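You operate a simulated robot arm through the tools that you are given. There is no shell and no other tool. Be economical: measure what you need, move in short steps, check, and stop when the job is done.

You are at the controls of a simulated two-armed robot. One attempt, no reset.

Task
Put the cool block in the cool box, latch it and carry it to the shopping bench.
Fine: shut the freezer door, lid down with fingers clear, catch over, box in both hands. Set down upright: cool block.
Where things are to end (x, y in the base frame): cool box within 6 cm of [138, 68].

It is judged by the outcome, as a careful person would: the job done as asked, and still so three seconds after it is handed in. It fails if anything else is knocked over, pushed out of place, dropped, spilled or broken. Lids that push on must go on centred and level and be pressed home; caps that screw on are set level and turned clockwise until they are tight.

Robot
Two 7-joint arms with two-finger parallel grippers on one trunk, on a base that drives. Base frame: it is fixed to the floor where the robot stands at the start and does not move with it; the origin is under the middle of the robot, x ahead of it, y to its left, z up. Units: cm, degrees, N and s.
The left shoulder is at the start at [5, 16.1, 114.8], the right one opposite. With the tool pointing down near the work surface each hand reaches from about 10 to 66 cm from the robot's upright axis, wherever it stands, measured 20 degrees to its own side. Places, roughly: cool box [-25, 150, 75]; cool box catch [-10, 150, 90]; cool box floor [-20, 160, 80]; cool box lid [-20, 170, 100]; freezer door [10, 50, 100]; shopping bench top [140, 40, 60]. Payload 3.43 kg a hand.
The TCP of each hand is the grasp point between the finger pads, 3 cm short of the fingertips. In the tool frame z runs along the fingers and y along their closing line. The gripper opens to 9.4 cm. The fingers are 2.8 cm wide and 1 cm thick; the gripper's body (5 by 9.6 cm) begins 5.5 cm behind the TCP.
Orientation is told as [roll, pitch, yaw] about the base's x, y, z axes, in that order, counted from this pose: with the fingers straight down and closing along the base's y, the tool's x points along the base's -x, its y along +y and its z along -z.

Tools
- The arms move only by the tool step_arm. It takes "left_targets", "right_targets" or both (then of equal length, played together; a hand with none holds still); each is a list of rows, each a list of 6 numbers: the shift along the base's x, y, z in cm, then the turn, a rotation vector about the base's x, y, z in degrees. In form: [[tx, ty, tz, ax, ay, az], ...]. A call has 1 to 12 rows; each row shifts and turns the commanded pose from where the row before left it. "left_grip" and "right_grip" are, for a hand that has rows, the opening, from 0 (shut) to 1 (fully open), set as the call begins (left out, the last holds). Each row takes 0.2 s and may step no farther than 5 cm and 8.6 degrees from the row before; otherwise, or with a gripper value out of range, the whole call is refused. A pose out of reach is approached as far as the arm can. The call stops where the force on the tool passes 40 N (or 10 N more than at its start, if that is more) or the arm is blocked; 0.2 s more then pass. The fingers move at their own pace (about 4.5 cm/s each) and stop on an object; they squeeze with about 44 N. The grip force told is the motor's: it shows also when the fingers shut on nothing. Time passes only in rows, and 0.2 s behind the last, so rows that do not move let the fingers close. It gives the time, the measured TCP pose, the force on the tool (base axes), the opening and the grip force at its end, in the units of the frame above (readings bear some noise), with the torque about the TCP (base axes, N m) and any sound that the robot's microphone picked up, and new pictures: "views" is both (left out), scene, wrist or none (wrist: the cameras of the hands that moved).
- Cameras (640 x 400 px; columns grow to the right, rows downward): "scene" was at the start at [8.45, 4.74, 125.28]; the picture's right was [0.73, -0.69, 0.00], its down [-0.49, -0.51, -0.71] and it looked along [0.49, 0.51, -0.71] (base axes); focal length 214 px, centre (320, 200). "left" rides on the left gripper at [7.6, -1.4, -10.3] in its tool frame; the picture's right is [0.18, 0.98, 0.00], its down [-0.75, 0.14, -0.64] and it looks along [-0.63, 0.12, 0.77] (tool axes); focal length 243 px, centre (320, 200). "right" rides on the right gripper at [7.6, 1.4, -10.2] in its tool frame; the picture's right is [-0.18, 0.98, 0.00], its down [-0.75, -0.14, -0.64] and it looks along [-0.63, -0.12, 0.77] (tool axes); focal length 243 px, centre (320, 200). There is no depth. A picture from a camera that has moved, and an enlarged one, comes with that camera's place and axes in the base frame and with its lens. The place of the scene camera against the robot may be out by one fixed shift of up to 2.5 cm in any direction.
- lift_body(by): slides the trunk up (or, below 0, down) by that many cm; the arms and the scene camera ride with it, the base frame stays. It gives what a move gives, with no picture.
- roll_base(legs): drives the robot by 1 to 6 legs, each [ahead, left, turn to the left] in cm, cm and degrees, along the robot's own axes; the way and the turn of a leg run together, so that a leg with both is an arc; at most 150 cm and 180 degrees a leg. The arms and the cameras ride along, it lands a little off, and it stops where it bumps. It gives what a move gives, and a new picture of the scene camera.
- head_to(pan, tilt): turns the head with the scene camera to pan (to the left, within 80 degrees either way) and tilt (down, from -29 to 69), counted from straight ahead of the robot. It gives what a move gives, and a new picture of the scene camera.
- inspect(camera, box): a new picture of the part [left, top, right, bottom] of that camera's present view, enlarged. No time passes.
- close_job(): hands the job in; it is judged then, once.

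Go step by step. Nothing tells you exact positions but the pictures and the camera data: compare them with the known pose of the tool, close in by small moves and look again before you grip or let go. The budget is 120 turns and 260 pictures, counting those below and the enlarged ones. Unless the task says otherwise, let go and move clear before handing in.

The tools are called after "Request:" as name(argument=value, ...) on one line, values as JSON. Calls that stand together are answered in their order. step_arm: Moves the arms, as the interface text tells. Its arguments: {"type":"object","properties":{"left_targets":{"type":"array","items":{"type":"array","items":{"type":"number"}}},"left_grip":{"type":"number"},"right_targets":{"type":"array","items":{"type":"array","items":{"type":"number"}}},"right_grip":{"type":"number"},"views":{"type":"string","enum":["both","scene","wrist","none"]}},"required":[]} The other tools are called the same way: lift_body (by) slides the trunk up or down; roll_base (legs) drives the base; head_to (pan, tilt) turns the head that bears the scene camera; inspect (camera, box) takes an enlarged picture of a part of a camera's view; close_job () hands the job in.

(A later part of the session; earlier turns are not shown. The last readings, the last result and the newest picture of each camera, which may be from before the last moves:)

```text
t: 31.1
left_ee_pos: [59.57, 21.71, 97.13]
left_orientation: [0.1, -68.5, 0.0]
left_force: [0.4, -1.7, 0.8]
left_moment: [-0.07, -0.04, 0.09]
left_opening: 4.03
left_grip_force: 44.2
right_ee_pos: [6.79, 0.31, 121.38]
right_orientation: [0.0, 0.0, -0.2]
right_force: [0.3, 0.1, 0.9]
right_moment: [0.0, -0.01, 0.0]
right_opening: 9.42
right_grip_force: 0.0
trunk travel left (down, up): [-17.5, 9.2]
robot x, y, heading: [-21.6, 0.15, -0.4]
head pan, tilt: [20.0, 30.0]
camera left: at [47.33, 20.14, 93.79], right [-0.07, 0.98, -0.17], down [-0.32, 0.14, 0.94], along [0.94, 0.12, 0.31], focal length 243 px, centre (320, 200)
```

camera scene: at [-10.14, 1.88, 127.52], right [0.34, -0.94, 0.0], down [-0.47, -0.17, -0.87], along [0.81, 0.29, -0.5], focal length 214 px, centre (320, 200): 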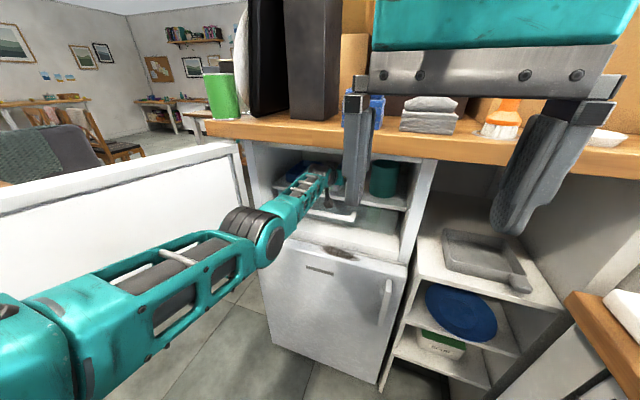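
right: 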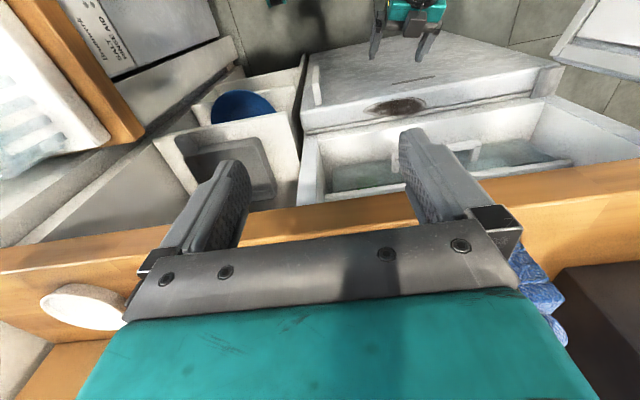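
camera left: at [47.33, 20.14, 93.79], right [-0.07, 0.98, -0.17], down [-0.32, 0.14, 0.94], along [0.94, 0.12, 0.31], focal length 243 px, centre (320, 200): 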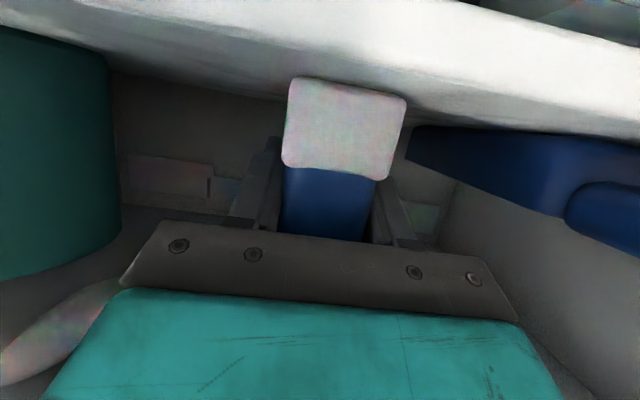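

The block is gripped (4.0 cm wide). I'll lift it 2 cm and back straight out of the freezer.

Request:
step_arm(left_targets=[[0, 0, 1, 0, 0, 0], [0, 0, 1, 0, 0, 0]], views="wrist")

Request:
roll_base(legs=[[-35, 0, 0]])

```text
t: 31.7
left_ee_pos: [59.65, 21.51, 98.98]
left_orientation: [0.1, -68.3, 0.0]
left_force: [-1.6, -0.1, -3.4]
left_moment: [0.01, 0.05, 0.02]
left_opening: 3.99
left_grip_force: 44.6
right_ee_pos: [6.68, 0.33, 121.42]
right_orientation: [0.0, 0.0, -0.2]
right_force: [0.2, 0.2, -0.3]
right_moment: [0.02, 0.0, 0.0]
right_opening: 9.39
right_grip_force: 0.1
trunk travel left (down, up): [-17.5, 9.2]
robot x, y, heading: [-22.08, 0.01, 0.1]
head pan, tilt: [20.0, 30.0]
camera left: at [47.32, 20.19, 95.69], right [-0.07, 0.98, -0.17], down [-0.32, 0.14, 0.94], along [0.95, 0.12, 0.3], focal length 243 px, centre (320, 200)
```

left: 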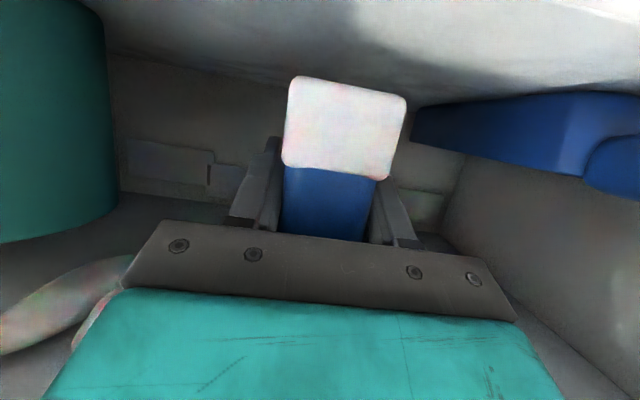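

```text
t: 33.9
left_ee_pos: [24.75, 21.65, 99.04]
left_orientation: [0.1, -68.6, -0.1]
left_force: [0.2, -0.1, -2.8]
left_moment: [-0.01, 0.05, -0.01]
left_opening: 4.0
left_grip_force: 43.7
right_ee_pos: [-28.21, 0.5, 121.49]
right_orientation: [0.1, 0.1, -0.3]
right_force: [0.7, 1.0, 0.2]
right_moment: [0.01, 0.0, -0.04]
right_opening: 9.38
right_grip_force: 0.0
trunk travel left (down, up): [-17.5, 9.2]
robot x, y, heading: [-56.48, -0.39, -0.0]
head pan, tilt: [20.0, 30.0]
camera scene: at [-45.13, 2.05, 127.54], right [0.34, -0.94, 0.0], down [-0.47, -0.17, -0.87], along [0.82, 0.29, -0.5], focal length 214 px, centre (320, 200)
```

scene: 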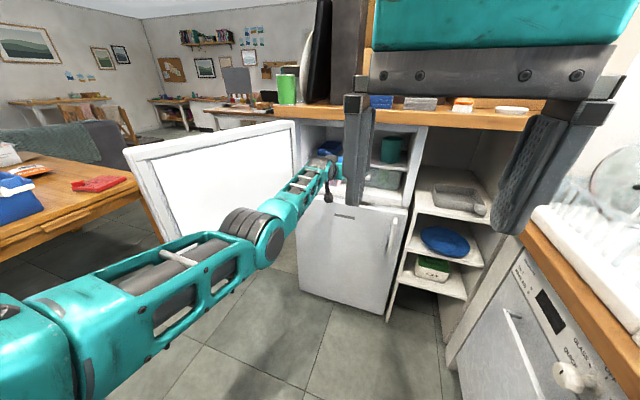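

The block is out and level. Now I'll look toward the table, the cool box and the door's free edge from here.

Request:
head_to(pan=62, tilt=22)

Request:
inspect(camera="scene", box=[200, 100, 500, 290])

```text
t: 35.0
left_ee_pos: [24.8, 21.58, 99.09]
left_orientation: [0.0, -68.4, -0.1]
left_force: [0.2, -0.5, -3.1]
left_moment: [0.02, 0.04, 0.02]
left_opening: 4.01
left_grip_force: 43.8
right_ee_pos: [-28.17, 0.49, 121.35]
right_orientation: [0.0, 0.1, -0.3]
right_force: [-0.2, 0.8, 0.8]
right_moment: [-0.03, 0.0, -0.01]
right_opening: 9.4
right_grip_force: 0.0
trunk travel left (down, up): [-17.5, 9.2]
robot x, y, heading: [-56.64, 0.39, -0.3]
head pan, tilt: [62.0, 22.0]
camera scene: at [-49.19, 7.17, 128.81], right [0.88, -0.48, 0.0], down [-0.18, -0.33, -0.93], along [0.44, 0.82, -0.38], focal length 214 px, centre (320, 200)
```

scene: 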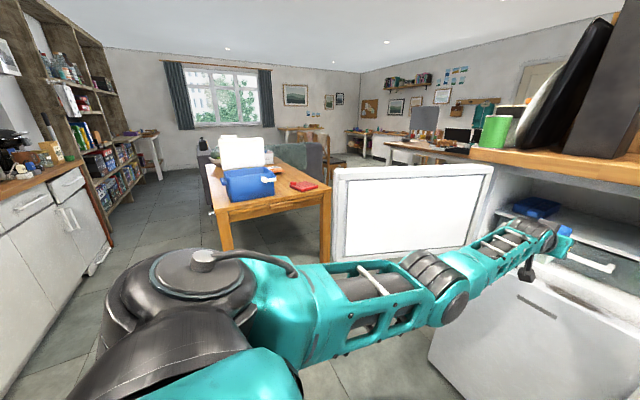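

```text
2.11 times, centred on (350, 195) of scene
camera zoom: at [-49.19, 7.17, 128.81], right [0.88, -0.48, 0.0], down [-0.18, -0.33, -0.93], along [0.44, 0.82, -0.38], focal length 452 px, centre (257, 210)
```

zoom: 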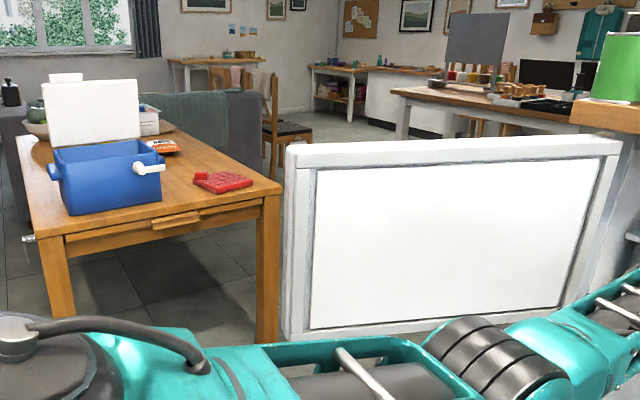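

I place the door's free top corner near (-14.5, 62, 112), the hinge near (37, 42), and the table front edge at y ≈ 132. I'll draw the left hand with the block back to my left side so that the right hand can shut the door.

Request:
step_arm(left_targets=[[-4.4, 2.2, 0, 0, 0, 0], [-4.4, 2.2, 0, 0, 0, 0], [-4.4, 2.2, 0, 0, 0, 0], [-4.4, 2.2, 0, 0, 0, 0], [-4.4, 2.2, 0, 0, 0, 0], [-4.4, 2.2, 0, 0, 0, 0], [-4.4, 2.2, 0, 0, 0, 0], [-4.4, 2.2, 0, 0, 0, 0], [-4.4, 2.2, 0, 0, 0, 0], [-4.4, 2.2, 0, 0, 0, 0], [-4.4, 2.2, 0, 0, 0, 0], [-4.4, 2.2, 0, 0, 0, 0]], views="both")

```text
t: 37.6
left_ee_pos: [-28.19, 47.66, 99.12]
left_orientation: [0.3, -68.4, -0.4]
left_force: [-1.1, -1.0, -3.6]
left_moment: [-0.01, 0.09, 0.01]
left_opening: 3.99
left_grip_force: 44.1
right_ee_pos: [-28.12, 0.56, 121.45]
right_orientation: [0.0, 0.1, -0.3]
right_force: [0.1, 0.3, 1.1]
right_moment: [0.0, 0.02, 0.03]
right_opening: 9.4
right_grip_force: 0.0
trunk travel left (down, up): [-17.5, 9.2]
robot x, y, heading: [-56.55, 0.05, -0.4]
head pan, tilt: [62.0, 22.0]
camera scene: at [-49.26, 7.18, 128.82], right [0.88, -0.47, 0.0], down [-0.18, -0.33, -0.93], along [0.44, 0.82, -0.37], focal length 214 px, centre (320, 200)
camera left: at [-40.51, 46.29, 95.73], right [-0.07, 0.98, -0.17], down [-0.32, 0.14, 0.94], along [0.94, 0.12, 0.31], focal length 243 px, centre (320, 200)
```

scene: 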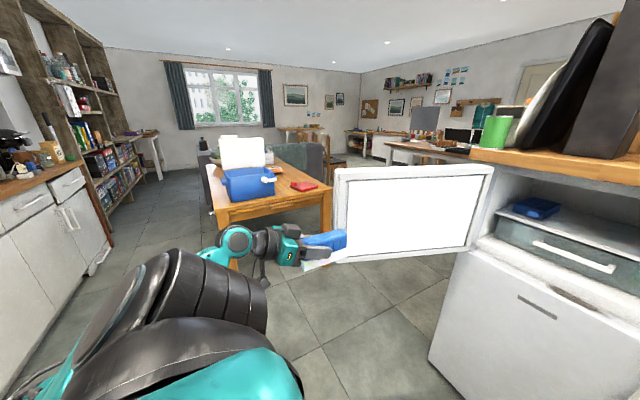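
left: 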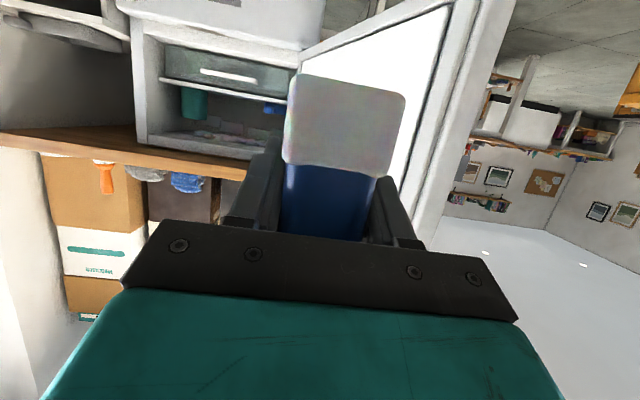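

That is clear. I'll drive back a little and then sideways to stand facing the door's free edge.

Request:
roll_base(legs=[[-9, 0, 0], [0, 58, 0]])

Request:
head_to(pan=0, tilt=25)

```text
t: 43.9
left_ee_pos: [-37.0, 106.23, 98.99]
left_orientation: [0.0, -68.5, 0.0]
left_force: [-0.1, -0.4, -2.8]
left_moment: [-0.01, 0.08, -0.03]
left_opening: 4.01
left_grip_force: 43.3
right_ee_pos: [-36.99, 59.1, 121.44]
right_orientation: [0.0, 0.1, -0.1]
right_force: [-0.5, 0.0, 0.1]
right_moment: [-0.01, 0.01, -0.02]
right_opening: 9.39
right_grip_force: 0.1
trunk travel left (down, up): [-17.5, 9.2]
robot x, y, heading: [-65.45, 58.69, -0.1]
head pan, tilt: [62.0, 22.0]
camera scene: at [-58.02, 65.6, 128.81], right [0.88, -0.47, 0.0], down [-0.18, -0.33, -0.93], along [0.44, 0.82, -0.38], focal length 214 px, centre (320, 200)
```

scene: 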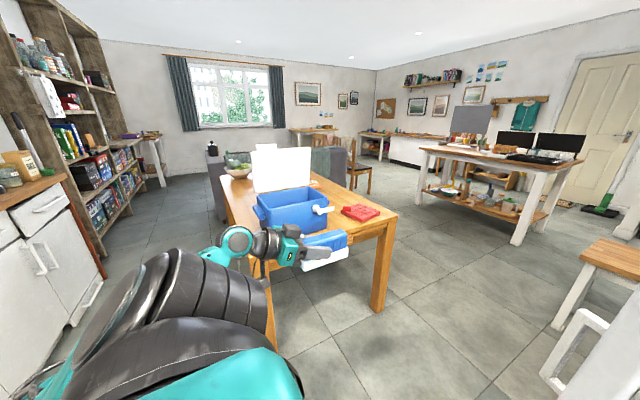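

```text
t: 45.3
left_ee_pos: [-37.02, 106.18, 99.07]
left_orientation: [0.0, -68.5, 0.0]
left_force: [0.2, 0.2, -3.0]
left_moment: [-0.01, 0.03, 0.0]
left_opening: 4.0
left_grip_force: 44.0
right_ee_pos: [-36.97, 58.92, 121.5]
right_orientation: [0.1, 0.1, -0.2]
right_force: [0.8, 0.0, 0.5]
right_moment: [0.03, -0.02, 0.0]
right_opening: 9.39
right_grip_force: 0.1
trunk travel left (down, up): [-17.5, 9.2]
robot x, y, heading: [-65.85, 58.53, -0.3]
head pan, tilt: [0.0, 25.0]
camera scene: at [-53.18, 57.39, 128.33], right [0.0, -1.0, 0.0], down [-0.42, 0.0, -0.91], along [0.91, 0.0, -0.42], focal length 214 px, centre (320, 200)
```

scene: 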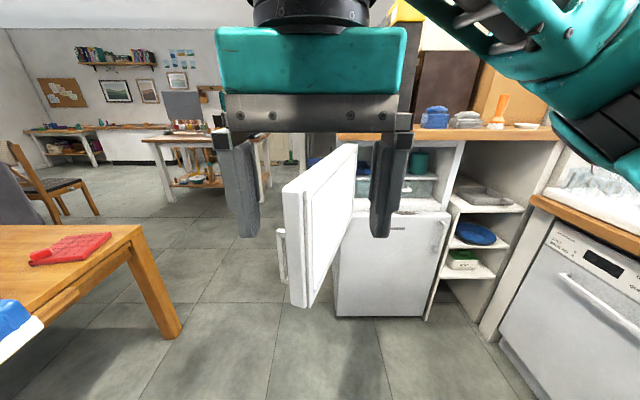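

The view is good: the door's free edge stands at about (-13, 63) with its top near z 112, and the small bench is in the open behind the cupboard. I'll bring the right hand over the top of the door, fingers ready to straddle it.

Request:
step_arm(right_targets=[[4.5, 0.4, 0, 0, 0, -4], [4.5, 0.4, 0, 0, 0, -4], [4.5, 0.4, 0, 0, 0, -4], [4.5, 0.4, 0, 0, 0, -4], [4.5, 0.4, 0, 0, 0, -4], [4, 0.4, 0, 0, 0, -1]], right_grip=1)

```text
t: 46.7
left_ee_pos: [-36.84, 106.09, 99.03]
left_orientation: [0.4, -68.4, -0.4]
left_force: [0.6, -0.6, -3.4]
left_moment: [0.02, 0.07, 0.07]
left_opening: 4.0
left_grip_force: 44.2
right_ee_pos: [-11.83, 60.67, 121.05]
right_orientation: [0.0, 0.0, -21.0]
right_force: [-0.7, -1.4, -0.2]
right_moment: [0.06, 0.01, -0.02]
right_opening: 9.39
right_grip_force: 0.0
right hand out of reach, approached as far as the arm can: row 6
trunk travel left (down, up): [-17.5, 9.2]
robot x, y, heading: [-65.22, 58.46, -0.1]
head pan, tilt: [0.0, 25.0]
camera scene: at [-53.09, 57.14, 128.32], right [0.0, -1.0, 0.0], down [-0.42, 0.0, -0.91], along [0.91, 0.0, -0.42], focal length 214 px, centre (320, 200)
camera right: at [-18.64, 64.66, 131.34], right [0.53, 0.85, 0.0], down [0.65, -0.4, 0.64], along [0.55, -0.34, -0.77], focal length 243 px, centre (320, 200)
```

scene: 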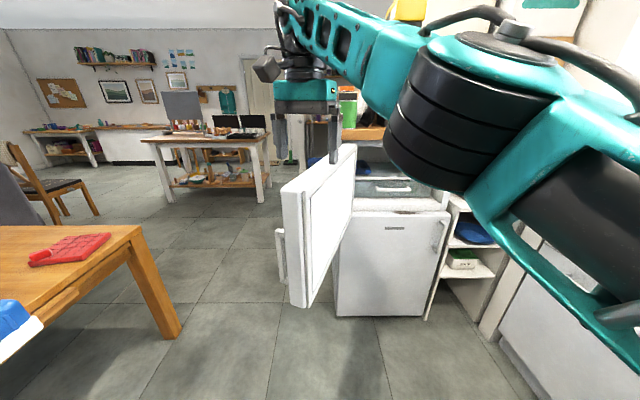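
right: 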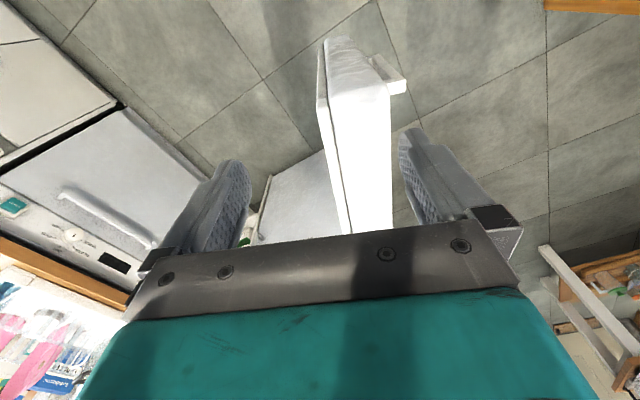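

The door's top edge lies about 3 cm left of the hand's middle. I'll shift over, roll 5 cm forward and check before going down.

Request:
roll_base(legs=[[6, 0, 0]])

Request:
step_arm(right_targets=[[0, 2, -2, 0, 0, 0]], views="wrist")

```text
t: 47.6
left_ee_pos: [-31.04, 106.17, 99.08]
left_orientation: [-0.1, -68.4, 0.0]
left_force: [0.6, -0.1, -2.9]
left_moment: [0.0, 0.06, 0.0]
left_opening: 3.99
left_grip_force: 43.9
right_ee_pos: [-6.09, 60.83, 121.1]
right_orientation: [0.0, 0.1, -21.2]
right_force: [0.4, -0.3, 0.2]
right_moment: [-0.04, 0.05, -0.03]
right_opening: 9.42
right_grip_force: 0.0
trunk travel left (down, up): [-17.5, 9.2]
robot x, y, heading: [-59.39, 58.63, -0.3]
head pan, tilt: [0.0, 25.0]
camera scene: at [-47.18, 57.35, 128.32], right [0.0, -1.0, 0.0], down [-0.42, 0.0, -0.91], along [0.91, 0.0, -0.42], focal length 214 px, centre (320, 200)
```

scene: 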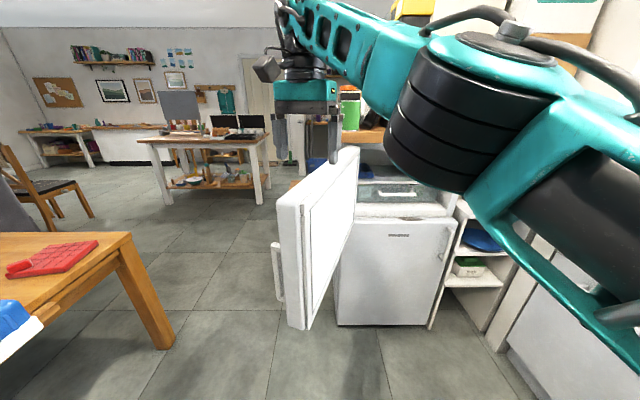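

```text
t: 48.0
left_ee_pos: [-31.03, 106.12, 99.0]
left_orientation: [0.0, -68.4, 0.2]
left_force: [-0.1, 0.3, -2.5]
left_moment: [-0.01, 0.04, 0.0]
left_opening: 4.03
left_grip_force: 44.4
right_ee_pos: [-6.18, 62.79, 119.0]
right_orientation: [0.0, 0.1, -21.1]
right_force: [0.0, -0.1, 0.1]
right_moment: [0.01, 0.0, 0.02]
right_opening: 9.4
right_grip_force: 0.1
trunk travel left (down, up): [-17.5, 9.2]
robot x, y, heading: [-59.26, 58.45, -0.3]
head pan, tilt: [0.0, 25.0]
camera right: at [-12.81, 66.88, 129.33], right [0.53, 0.85, 0.0], down [0.65, -0.4, 0.64], along [0.54, -0.34, -0.77], focal length 243 px, centre (320, 200)
```

right: 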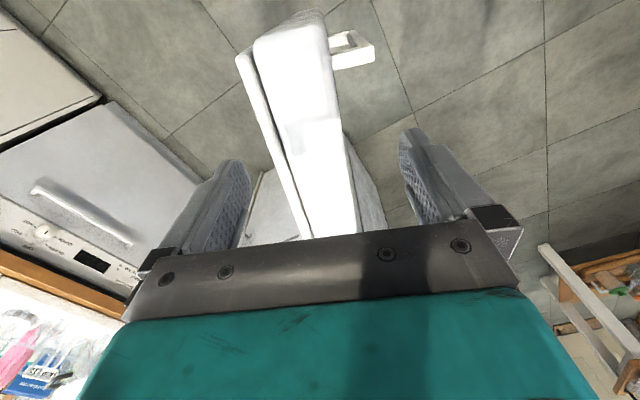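

The door top now passes between the fingers. I'll come down over it about 7 cm.

Request:
step_arm(right_targets=[[0, -0.6, -2, 0, 0, 3], [0, 0, -2.5, 0, 0, 0], [0, 0, -2.5, 0, 0, 0]], views="both")

```text
t: 48.8
left_ee_pos: [-31.07, 106.2, 99.01]
left_orientation: [0.0, -68.4, 0.0]
left_force: [0.4, 0.2, -3.0]
left_moment: [0.0, 0.11, -0.02]
left_opening: 4.04
left_grip_force: 44.0
right_ee_pos: [-6.02, 62.22, 111.97]
right_orientation: [0.0, 0.2, -18.3]
right_force: [-0.4, -0.2, 0.3]
right_moment: [-0.01, 0.01, -0.02]
right_opening: 9.4
right_grip_force: 0.1
trunk travel left (down, up): [-17.5, 9.2]
robot x, y, heading: [-59.59, 58.75, -0.3]
head pan, tilt: [0.0, 25.0]
camera scene: at [-47.24, 57.34, 128.33], right [0.0, -1.0, 0.0], down [-0.42, 0.0, -0.91], along [0.91, 0.0, -0.42], focal length 214 px, centre (320, 200)
camera right: at [-12.85, 65.8, 122.3], right [0.48, 0.88, 0.0], down [0.67, -0.37, 0.64], along [0.56, -0.31, -0.77], focal length 243 px, centre (320, 200)
```

scene: 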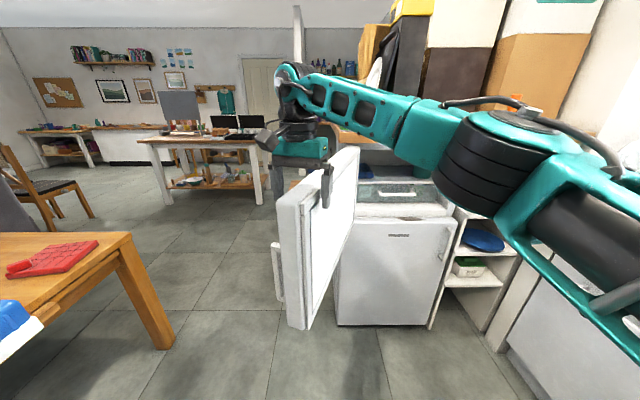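
right: 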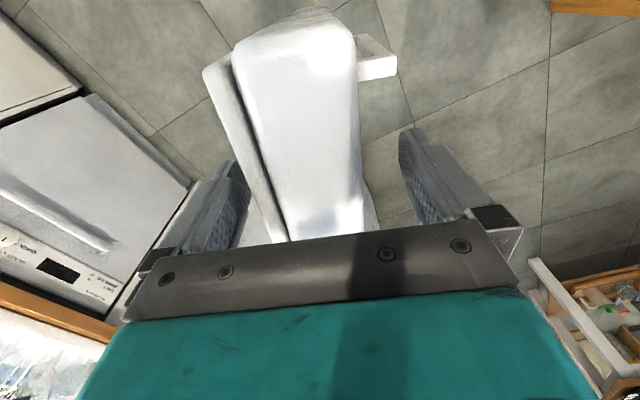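

The fingers straddle the door. I'll swing it shut along its arc about the hinge, turning the hand with it.

Request:
step_arm(right_targets=[[-0.8, -2, 0, 0, 0, 2.5], [-0.8, -2, 0, 0, 0, 2.5], [-0.7, -2, 0, 0, 0, 2.5], [-0.6, -2, 0, 0, 0, 2.5], [-0.5, -2, 0, 0, 0, 2.5], [-0.4, -2, 0, 0, 0, 2.5], [-0.3, -2.1, 0, 0, 0, 2.5], [-0.2, -2.1, 0, 0, 0, 2.5], [-0.1, -2.1, 0, 0, 0, 2.5], [0, -2.1, 0, 0, 0, 2.5]])

```text
t: 51.0
left_ee_pos: [-31.06, 106.05, 99.06]
left_orientation: [0.1, -68.4, 0.0]
left_force: [0.8, 0.3, -3.3]
left_moment: [0.01, 0.08, 0.0]
left_opening: 4.01
left_grip_force: 44.0
right_ee_pos: [-10.57, 41.92, 112.11]
right_orientation: [0.1, 0.1, 6.8]
right_force: [-0.4, -0.5, -0.3]
right_moment: [0.0, -0.02, 0.0]
right_opening: 9.39
right_grip_force: 0.0
trunk travel left (down, up): [-17.5, 9.2]
robot x, y, heading: [-59.62, 58.3, -0.3]
head pan, tilt: [0.0, 25.0]
camera scene: at [-47.27, 57.32, 128.33], right [0.0, -1.0, 0.0], down [-0.42, 0.0, -0.91], along [0.91, 0.0, -0.42], focal length 214 px, centre (320, 200)
camera right: at [-18.39, 42.35, 122.49], right [0.06, 1.0, 0.0], down [0.77, -0.05, 0.64], along [0.64, -0.04, -0.77], focal length 243 px, centre (320, 200)
```

scene: 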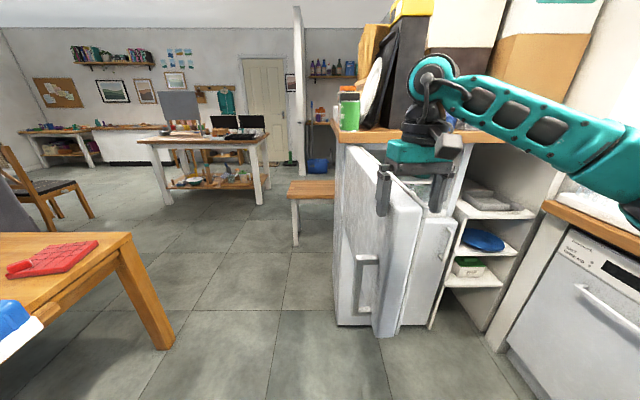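
right: 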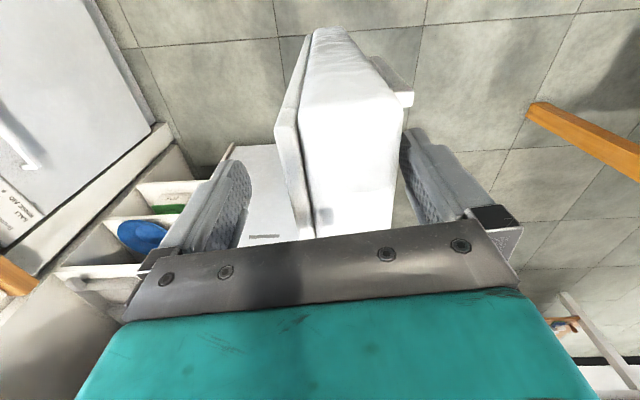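

The door follows freely. I'll carry on along the arc.

Request:
step_arm(right_targets=[[0.1, -2.1, 0, 0, 0, 2.5], [0.1, -2.1, 0, 0, 0, 2.5], [0.2, -2.1, 0, 0, 0, 2.5], [0.3, -2, 0, 0, 0, 2.5], [0.4, -2, 0, 0, 0, 2.5], [0.5, -2, 0, 0, 0, 2.5], [0.6, -2, 0, 0, 0, 2.5], [0.7, -2, 0, 0, 0, 2.5], [0.75, -1.9, 0, 0, 0, 2.5], [0.8, -1.9, 0, 0, 0, 2.5], [0.9, -1.9, 0, 0, 0, 2.5], [1, -1.8, 0, 0, 0, 2.5]])

```text
t: 53.6
left_ee_pos: [-31.05, 106.16, 99.02]
left_orientation: [0.0, -68.4, -0.1]
left_force: [-0.2, -0.9, -2.9]
left_moment: [-0.02, 0.08, 0.03]
left_opening: 4.02
left_grip_force: 44.1
right_ee_pos: [-14.83, 29.5, 110.63]
right_orientation: [0.1, 0.2, 36.7]
right_force: [0.3, -0.5, 0.4]
right_moment: [-0.01, 0.0, -0.05]
right_opening: 9.42
right_grip_force: 0.1
right hand out of reach, approached as far as the arm can: row 7, 8, 9, 10, 11, 12
trunk travel left (down, up): [-17.5, 9.2]
robot x, y, heading: [-59.02, 58.59, -0.1]
head pan, tilt: [0.0, 25.0]
camera scene: at [-47.26, 57.35, 128.33], right [0.0, -1.0, 0.0], down [-0.42, 0.0, -0.91], along [0.91, 0.0, -0.42], focal length 214 px, centre (320, 200)
camera right: at [-21.92, 26.09, 121.01], right [-0.44, 0.9, 0.0], down [0.69, 0.34, 0.64], along [0.58, 0.28, -0.77], focal length 243 px, centre (320, 200)
```

scene: 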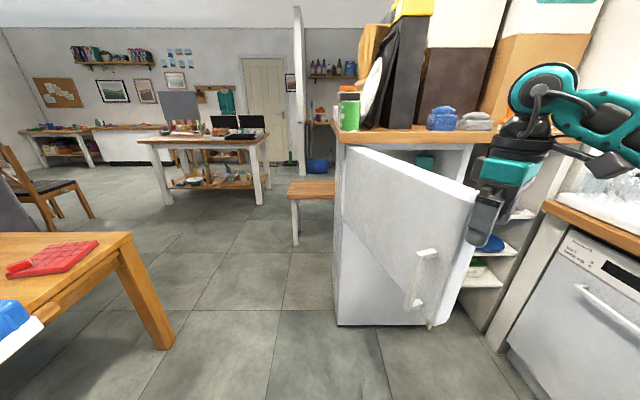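
right: 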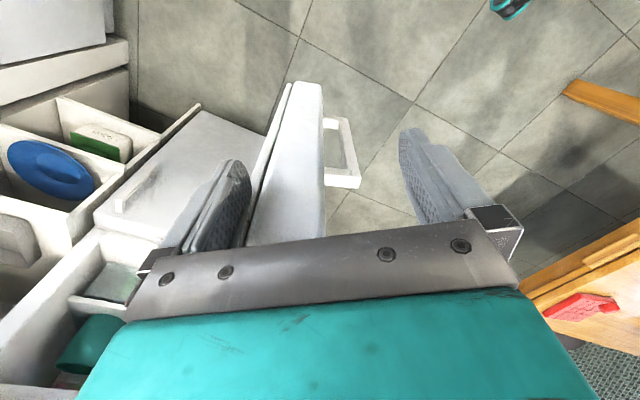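

The door has come round to roughly 35° short of halfway; the right hand is at the end of its reach. I'll lift off, back up a bit, and reform the right hand as a fist pointing forward on the door's outer side.

Request:
step_arm(right_targets=[[0, 0, 4.5, 0, 0, 0], [0, 0, 4.5, 0, 0, 0]], views="none")

Request:
roll_base(legs=[[-12, 0, 0]])

Request:
step_arm(right_targets=[[3.2, -0.5, 0, 0, 0, -7.4], [3.2, -0.5, 0, 0, 0, -7.4], [3.2, -0.5, 0, 0, 0, -7.4], [3.2, -0.5, 0, 0, 0, -7.4], [3.2, -0.5, 0, 0, 0, -7.4], [0, 0, 0, 0, -8, 0], [0, 0, 0, 0, -8, 0], [0, 0, -1, 0, -8, 0], [0, 0, -1, 0, -8, 0], [0, 0, -2, 0, -8, 0], [0, 0, -2, 0, -8, 0], [0, 0, -2, 0, -8, 0]], right_grip=0)

```text
t: 54.2
left_ee_pos: [-31.09, 106.12, 99.01]
left_orientation: [0.0, -68.4, 0.1]
left_force: [-1.0, 0.3, -2.9]
left_moment: [-0.03, 0.06, -0.01]
left_opening: 4.01
left_grip_force: 44.5
right_ee_pos: [-16.07, 30.94, 119.29]
right_orientation: [-0.1, 0.0, 36.6]
right_force: [-0.3, 0.2, 0.2]
right_moment: [0.01, 0.02, -0.02]
right_opening: 9.42
right_grip_force: 0.1
right hand out of reach, approached as far as the arm can: row 1, 2
trunk travel left (down, up): [-17.5, 9.2]
robot x, y, heading: [-59.61, 58.77, -0.3]
head pan, tilt: [0.0, 25.0]
```

```text
t: 55.5
left_ee_pos: [-43.14, 106.19, 99.12]
left_orientation: [0.0, -68.6, 0.0]
left_force: [-0.6, 0.3, -3.6]
left_moment: [-0.03, 0.09, 0.06]
left_opening: 4.02
left_grip_force: 44.0
right_ee_pos: [-27.96, 30.96, 119.33]
right_orientation: [0.0, 0.0, 36.6]
right_force: [0.1, 0.4, 0.1]
right_moment: [-0.04, -0.03, 0.01]
right_opening: 9.39
right_grip_force: 0.1
trunk travel left (down, up): [-17.5, 9.2]
robot x, y, heading: [-71.35, 58.25, -0.3]
head pan, tilt: [0.0, 25.0]
camera scene: at [-59.27, 57.39, 128.34], right [0.0, -1.0, 0.0], down [-0.42, 0.0, -0.91], along [0.91, 0.0, -0.42], focal length 214 px, centre (320, 200)
```

scene: 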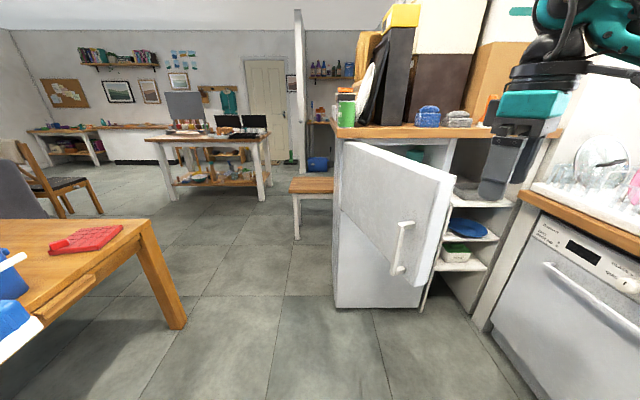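

```text
t: 57.9
left_ee_pos: [-43.19, 105.98, 99.1]
left_orientation: [0.1, -68.5, -0.2]
left_force: [0.1, -1.1, -2.1]
left_moment: [0.03, 0.09, 0.04]
left_opening: 4.0
left_grip_force: 44.2
right_ee_pos: [-13.54, 27.98, 114.98]
right_orientation: [1.1, -50.1, -1.6]
right_force: [-16.4, -6.8, 12.0]
right_moment: [-0.05, 0.19, 0.02]
right_opening: 0.0
right_grip_force: 32.7
right hand out of reach, approached as far as the arm can: row 5
trunk travel left (down, up): [-17.5, 9.2]
robot x, y, heading: [-71.38, 58.51, -0.1]
head pan, tilt: [0.0, 25.0]
stopped in row 12 (right hand): the force on the tool passed its limit at 46 N (the readings are from after the stop); the commanded pose is now the measured one
camera scene: at [-59.56, 57.21, 128.37], right [-0.01, -1.0, 0.0], down [-0.42, 0.0, -0.91], along [0.91, 0.0, -0.42], focal length 214 px, centre (320, 200)
camera right: at [-26.31, 29.59, 115.85], right [0.13, 0.98, 0.15], down [-0.01, -0.15, 0.99], along [0.99, -0.13, -0.01], focal length 243 px, centre (320, 200)
```

scene: 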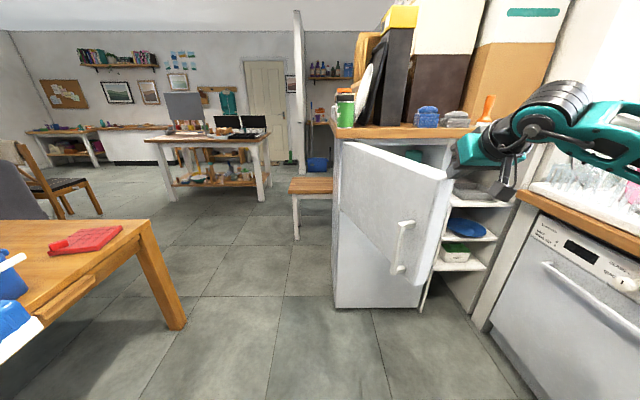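
right: 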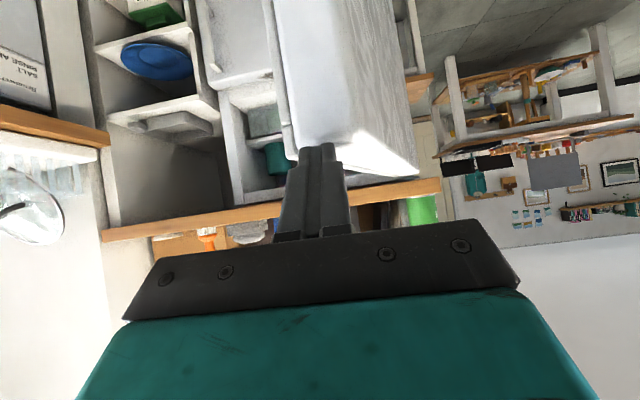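

The fist touched the door's top corner, so the free end is near (-12, 28). I'll back off, move left to the outer side, lower and look.

Request:
step_arm(right_targets=[[-2, 0, 1.5, 0, 0, 0], [-1, 3, 1, 0, 0, 0], [0, 4.5, 0, 0, 0, 0], [0, 4.5, 0, 0, -3, 0], [0, 0, -3, 0, -3, 0], [0, 0, -3.5, 0, -3, 0], [0, 0, -3.5, 0, 0, 0]])

```text
t: 59.5
left_ee_pos: [-43.06, 106.14, 98.95]
left_orientation: [0.0, -68.5, 0.1]
left_force: [-0.9, 0.7, -2.9]
left_moment: [0.0, 0.04, 0.03]
left_opening: 4.02
left_grip_force: 43.6
right_ee_pos: [-16.22, 40.38, 107.07]
right_orientation: [1.3, -58.7, -1.4]
right_force: [-0.3, 0.4, 0.7]
right_moment: [-0.03, -0.02, 0.01]
right_opening: 0.01
right_grip_force: 32.9
trunk travel left (down, up): [-17.5, 9.2]
robot x, y, heading: [-71.08, 58.47, -0.2]
head pan, tilt: [0.0, 25.0]
camera scene: at [-59.21, 57.36, 128.33], right [0.0, -1.0, 0.0], down [-0.42, 0.0, -0.91], along [0.91, 0.0, -0.42], focal length 214 px, centre (320, 200)
camera right: at [-28.96, 41.85, 106.1], right [0.1, 0.98, 0.17], down [-0.16, -0.15, 0.98], along [0.98, -0.12, 0.14], focal length 243 px, centre (320, 200)
```

scene: 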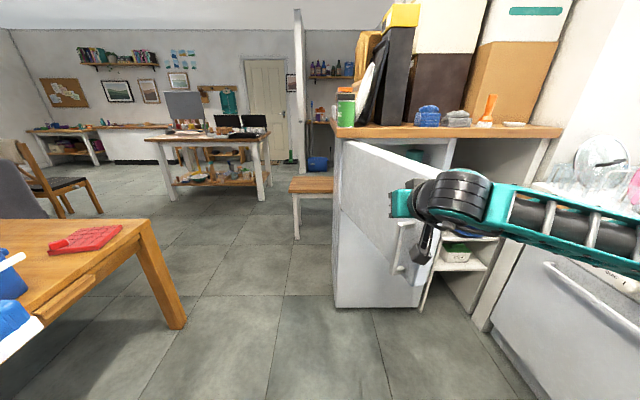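
right: 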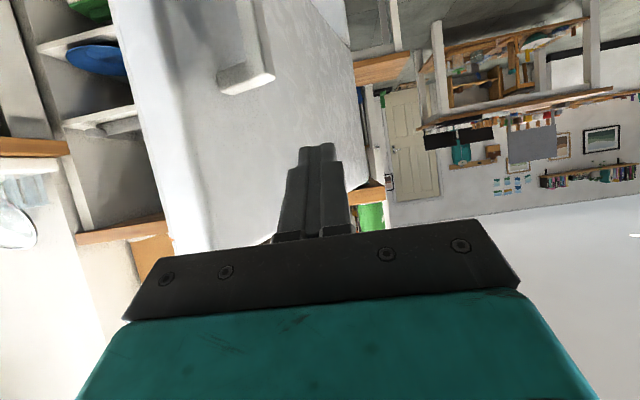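

The fist is now on the outer face above the handle. I'll push the door toward closed with the arm, sliding forward and to the right.

Request:
step_arm(right_targets=[[2, -1, -2, 0, 0, 0], [2, -2.5, -1, 0, 0, 0], [1.5, -3, 0, 0, 0, 0], [1.5, -3, 0, 0, 0, 0], [1.5, -3, 0, 0, 0, 0], [1.5, -3, 0, 0, 0, 0]])

```text
t: 60.9
left_ee_pos: [-43.0, 106.06, 99.03]
left_orientation: [0.0, -68.4, -0.1]
left_force: [0.0, 1.0, -3.3]
left_moment: [0.0, 0.05, -0.01]
left_opening: 4.05
left_grip_force: 43.5
right_ee_pos: [-6.08, 24.86, 104.06]
right_orientation: [1.3, -58.6, -1.4]
right_force: [0.8, 0.5, 0.0]
right_moment: [0.02, 0.01, -0.04]
right_opening: 0.0
right_grip_force: 32.7
trunk travel left (down, up): [-17.5, 9.2]
robot x, y, heading: [-71.24, 58.49, -0.1]
head pan, tilt: [0.0, 25.0]
camera scene: at [-59.21, 57.34, 128.33], right [0.0, -1.0, 0.0], down [-0.42, 0.0, -0.91], along [0.91, 0.0, -0.42], focal length 214 px, centre (320, 200)
camera right: at [-18.95, 26.32, 102.89], right [0.1, 0.98, 0.17], down [-0.16, -0.15, 0.98], along [0.98, -0.12, 0.14], focal length 243 px, centre (320, 200)
```

scene: 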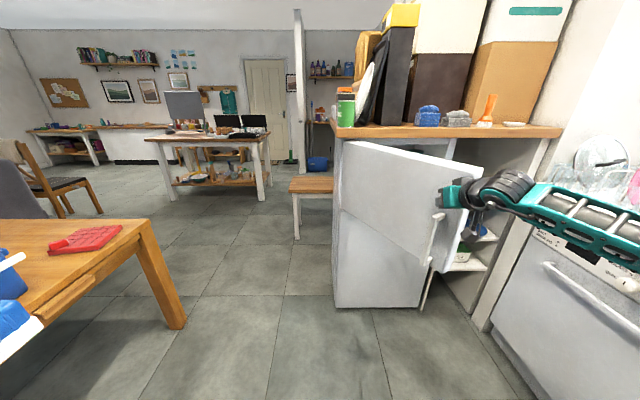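
right: 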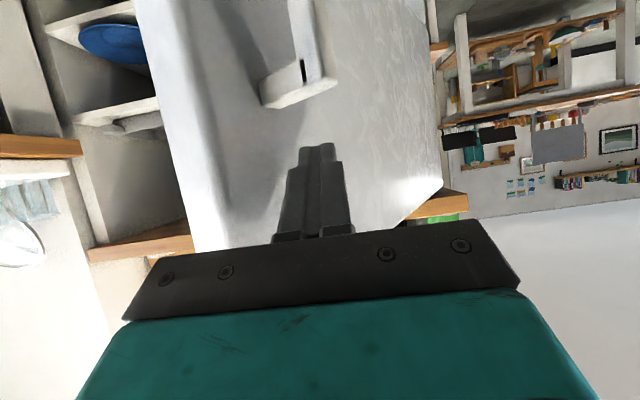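

It follows well. I'll push on by driving the base forward and right with the fist held.

Request:
roll_base(legs=[[9, -11, 0], [12, -7, 0]])

```text
t: 63.5
left_ee_pos: [-21.89, 87.8, 99.01]
left_orientation: [0.1, -68.4, -0.1]
left_force: [0.6, -0.9, -2.9]
left_moment: [0.03, 0.07, 0.03]
left_opening: 4.02
left_grip_force: 43.8
right_ee_pos: [14.85, 6.55, 103.87]
right_orientation: [1.2, -58.6, -1.6]
right_force: [0.4, -0.2, 0.0]
right_moment: [0.0, -0.01, 0.05]
right_opening: 0.0
right_grip_force: 32.7
trunk travel left (down, up): [-17.5, 9.2]
robot x, y, heading: [-49.8, 40.36, -0.3]
head pan, tilt: [0.0, 25.0]
camera scene: at [-38.17, 39.03, 128.32], right [-0.01, -1.0, 0.0], down [-0.42, 0.0, -0.91], along [0.91, -0.01, -0.42], focal length 214 px, centre (320, 200)
```

scene: 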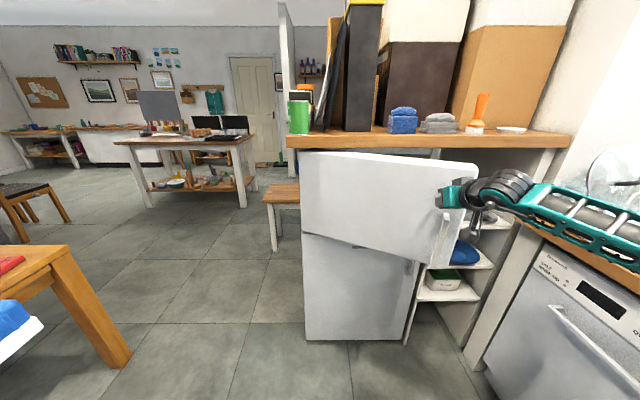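

Nearly there. I'll drive a further 10 cm, then finish with the arm where the force is limited.

Request:
roll_base(legs=[[10, -3, 0]])

Request:
step_arm(right_targets=[[2, -0.3, 0, 0, 0, 0], [2, 0, 0, 0, 0, 0], [2, 0, 0, 0, 0, 0], [2, 0, 0, 0, 0, 0], [2, 0, 0, 0, 0, 0], [2, 0, 0, 0, 0, 0]])

```text
t: 64.7
left_ee_pos: [-12.02, 84.78, 99.01]
left_orientation: [-0.1, -68.3, 0.0]
left_force: [-0.4, -1.1, -3.9]
left_moment: [0.05, 0.07, 0.02]
left_opening: 4.0
left_grip_force: 43.9
right_ee_pos: [24.75, 3.62, 103.9]
right_orientation: [1.4, -58.5, -1.4]
right_force: [-0.3, -0.5, -0.1]
right_moment: [-0.01, 0.0, -0.02]
right_opening: 0.0
right_grip_force: 33.2
trunk travel left (down, up): [-17.5, 9.2]
robot x, y, heading: [-40.49, 37.11, -0.3]
head pan, tilt: [0.0, 25.0]
camera scene: at [-28.24, 36.06, 128.32], right [0.0, -1.0, 0.0], down [-0.42, 0.0, -0.91], along [0.91, 0.0, -0.42], focal length 214 px, centre (320, 200)
```

scene: 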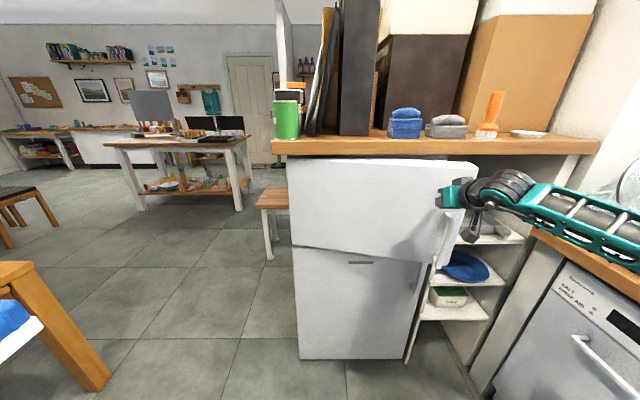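

```text
t: 66.0
left_ee_pos: [-12.34, 84.87, 99.09]
left_orientation: [-0.1, -68.5, 0.1]
left_force: [-0.6, -0.3, -2.6]
left_moment: [0.03, 0.1, -0.02]
left_opening: 4.0
left_grip_force: 43.4
right_ee_pos: [36.34, 3.52, 103.95]
right_orientation: [1.2, -58.3, -1.2]
right_force: [-33.9, 2.4, -1.3]
right_moment: [0.03, 0.16, 0.14]
right_opening: 0.02
right_grip_force: 33.4
trunk travel left (down, up): [-17.5, 9.2]
robot x, y, heading: [-40.29, 37.32, -0.1]
head pan, tilt: [0.0, 25.0]
camera scene: at [-28.76, 36.11, 128.38], right [-0.01, -1.0, 0.0], down [-0.42, 0.0, -0.91], along [0.91, -0.01, -0.42], focal length 214 px, centre (320, 200)
camera right: at [23.49, 4.94, 102.92], right [0.1, 0.98, 0.17], down [-0.15, -0.15, 0.98], along [0.98, -0.12, 0.13], focal length 243 px, centre (320, 200)
```

scene: 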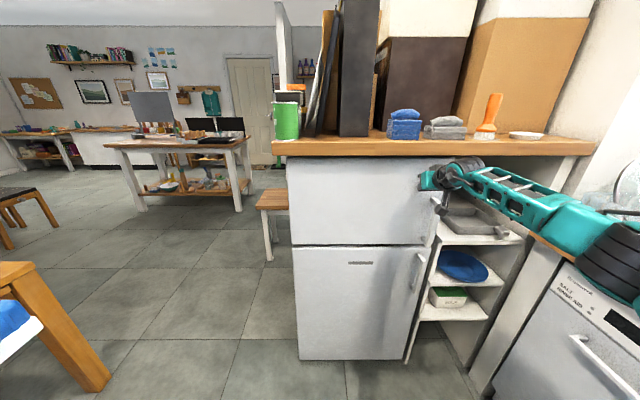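
right: 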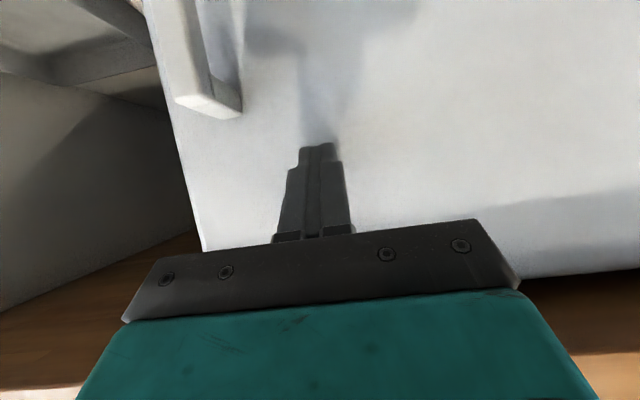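

The door is flush and takes 34 N of push. I'll press once more to make it latch, then withdraw and check that it stays shut.

Request:
step_arm(right_targets=[[0.5, 0, 0, 0, 0, 0], [0.5, 0, 0, 0, 0, 0]], views="none")

Request:
step_arm(right_targets=[[-4, 0, 0, 0, 0, 0], [-4, 0, 0, 0, 0, 0], [-4, 0, 0, 0, 0, 0], [-4, 0, 0, 0, 0, 0]], views="both")

```text
t: 66.4
left_ee_pos: [-12.35, 84.99, 99.13]
left_orientation: [-0.3, -68.5, 0.2]
left_force: [-1.0, 0.5, -3.7]
left_moment: [-0.03, 0.1, -0.01]
left_opening: 4.01
left_grip_force: 44.4
right_ee_pos: [36.46, 3.36, 103.91]
right_orientation: [1.2, -58.1, -1.3]
right_force: [-26.1, 3.4, 6.5]
right_moment: [-0.08, -0.15, 0.12]
right_opening: 0.0
right_grip_force: 32.7
trunk travel left (down, up): [-17.5, 9.2]
robot x, y, heading: [-40.82, 36.95, -0.5]
head pan, tilt: [0.0, 25.0]
stopped in row 1 (right hand): the force on the tool passed its limit at 48 N (the readings are from after the stop); the commanded pose is now the measured one
```

```text
t: 67.4
left_ee_pos: [-12.13, 84.79, 98.92]
left_orientation: [0.0, -68.4, 0.0]
left_force: [-0.2, -0.2, -3.4]
left_moment: [-0.02, 0.07, -0.01]
left_opening: 4.0
left_grip_force: 44.1
right_ee_pos: [20.53, 3.02, 103.83]
right_orientation: [1.2, -58.0, -1.4]
right_force: [-0.2, 1.4, -0.5]
right_moment: [0.01, 0.0, 0.0]
right_opening: 0.01
right_grip_force: 32.6
trunk travel left (down, up): [-17.5, 9.2]
robot x, y, heading: [-40.39, 37.18, -0.7]
head pan, tilt: [0.0, 25.0]
camera scene: at [-28.42, 36.06, 128.34], right [-0.01, -1.0, 0.0], down [-0.42, 0.0, -0.91], along [0.91, 0.0, -0.42], focal length 214 px, centre (320, 200)
camera right: at [7.78, 4.59, 102.77], right [0.1, 0.98, 0.17], down [-0.15, -0.15, 0.98], along [0.98, -0.13, 0.13], focal length 243 px, centre (320, 200)
```

scene: 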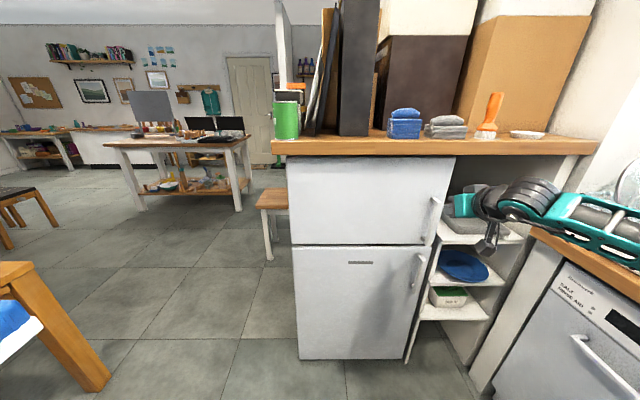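
right: 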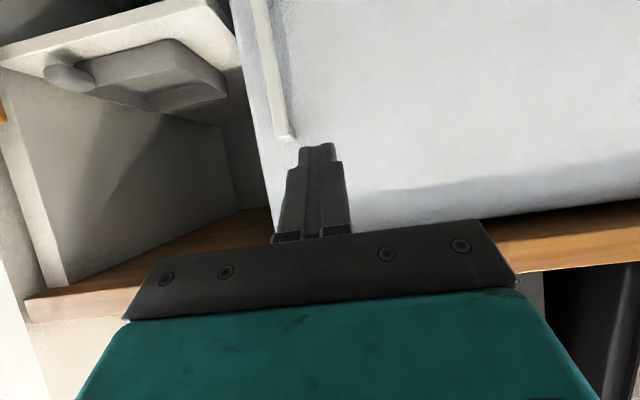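

The freezer door is shut and stays so. Next I'll consider passing the block to the right hand held tool-down, for lowering into the box; I'll look at the block in the left hand.

Request:
head_to(pan=62, tilt=30)

Request:
inspect(camera="scene", box=[260, 160, 440, 290])

```text
t: 68.7
left_ee_pos: [-12.03, 84.93, 99.15]
left_orientation: [0.0, -68.4, 0.0]
left_force: [-0.3, 0.6, -3.5]
left_moment: [0.02, 0.08, 0.0]
left_opening: 4.0
left_grip_force: 44.1
right_ee_pos: [20.66, 3.2, 103.68]
right_orientation: [1.1, -58.0, -1.2]
right_force: [0.9, -0.5, -0.4]
right_moment: [-0.01, -0.01, 0.03]
right_opening: 0.0
right_grip_force: 33.6
trunk travel left (down, up): [-17.5, 9.2]
robot x, y, heading: [-40.44, 37.22, -0.4]
head pan, tilt: [62.0, 30.0]
camera scene: at [-33.29, 44.08, 127.53], right [0.88, -0.47, 0.0], down [-0.24, -0.44, -0.87], along [0.41, 0.76, -0.5], focal length 214 px, centre (320, 200)
```

scene: 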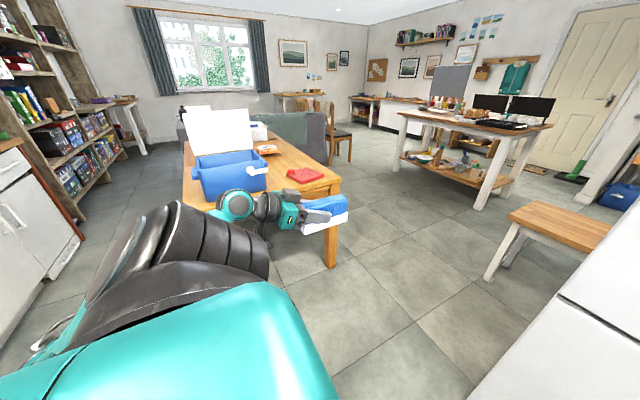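

```text
3.08 times, centred on (350, 225) of scene
camera zoom: at [-33.29, 44.08, 127.53], right [0.88, -0.47, 0.0], down [-0.24, -0.44, -0.87], along [0.41, 0.76, -0.5], focal length 660 px, centre (228, 123)
```

zoom: 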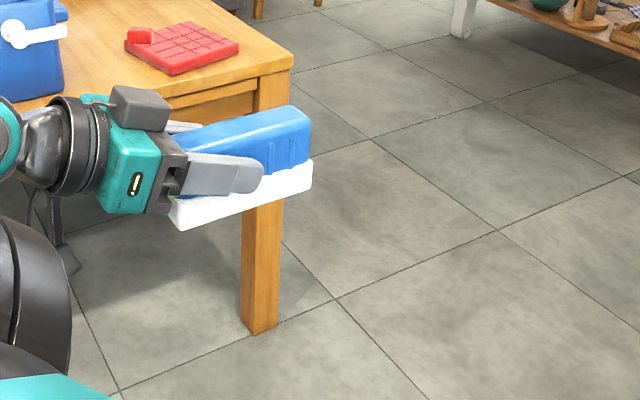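

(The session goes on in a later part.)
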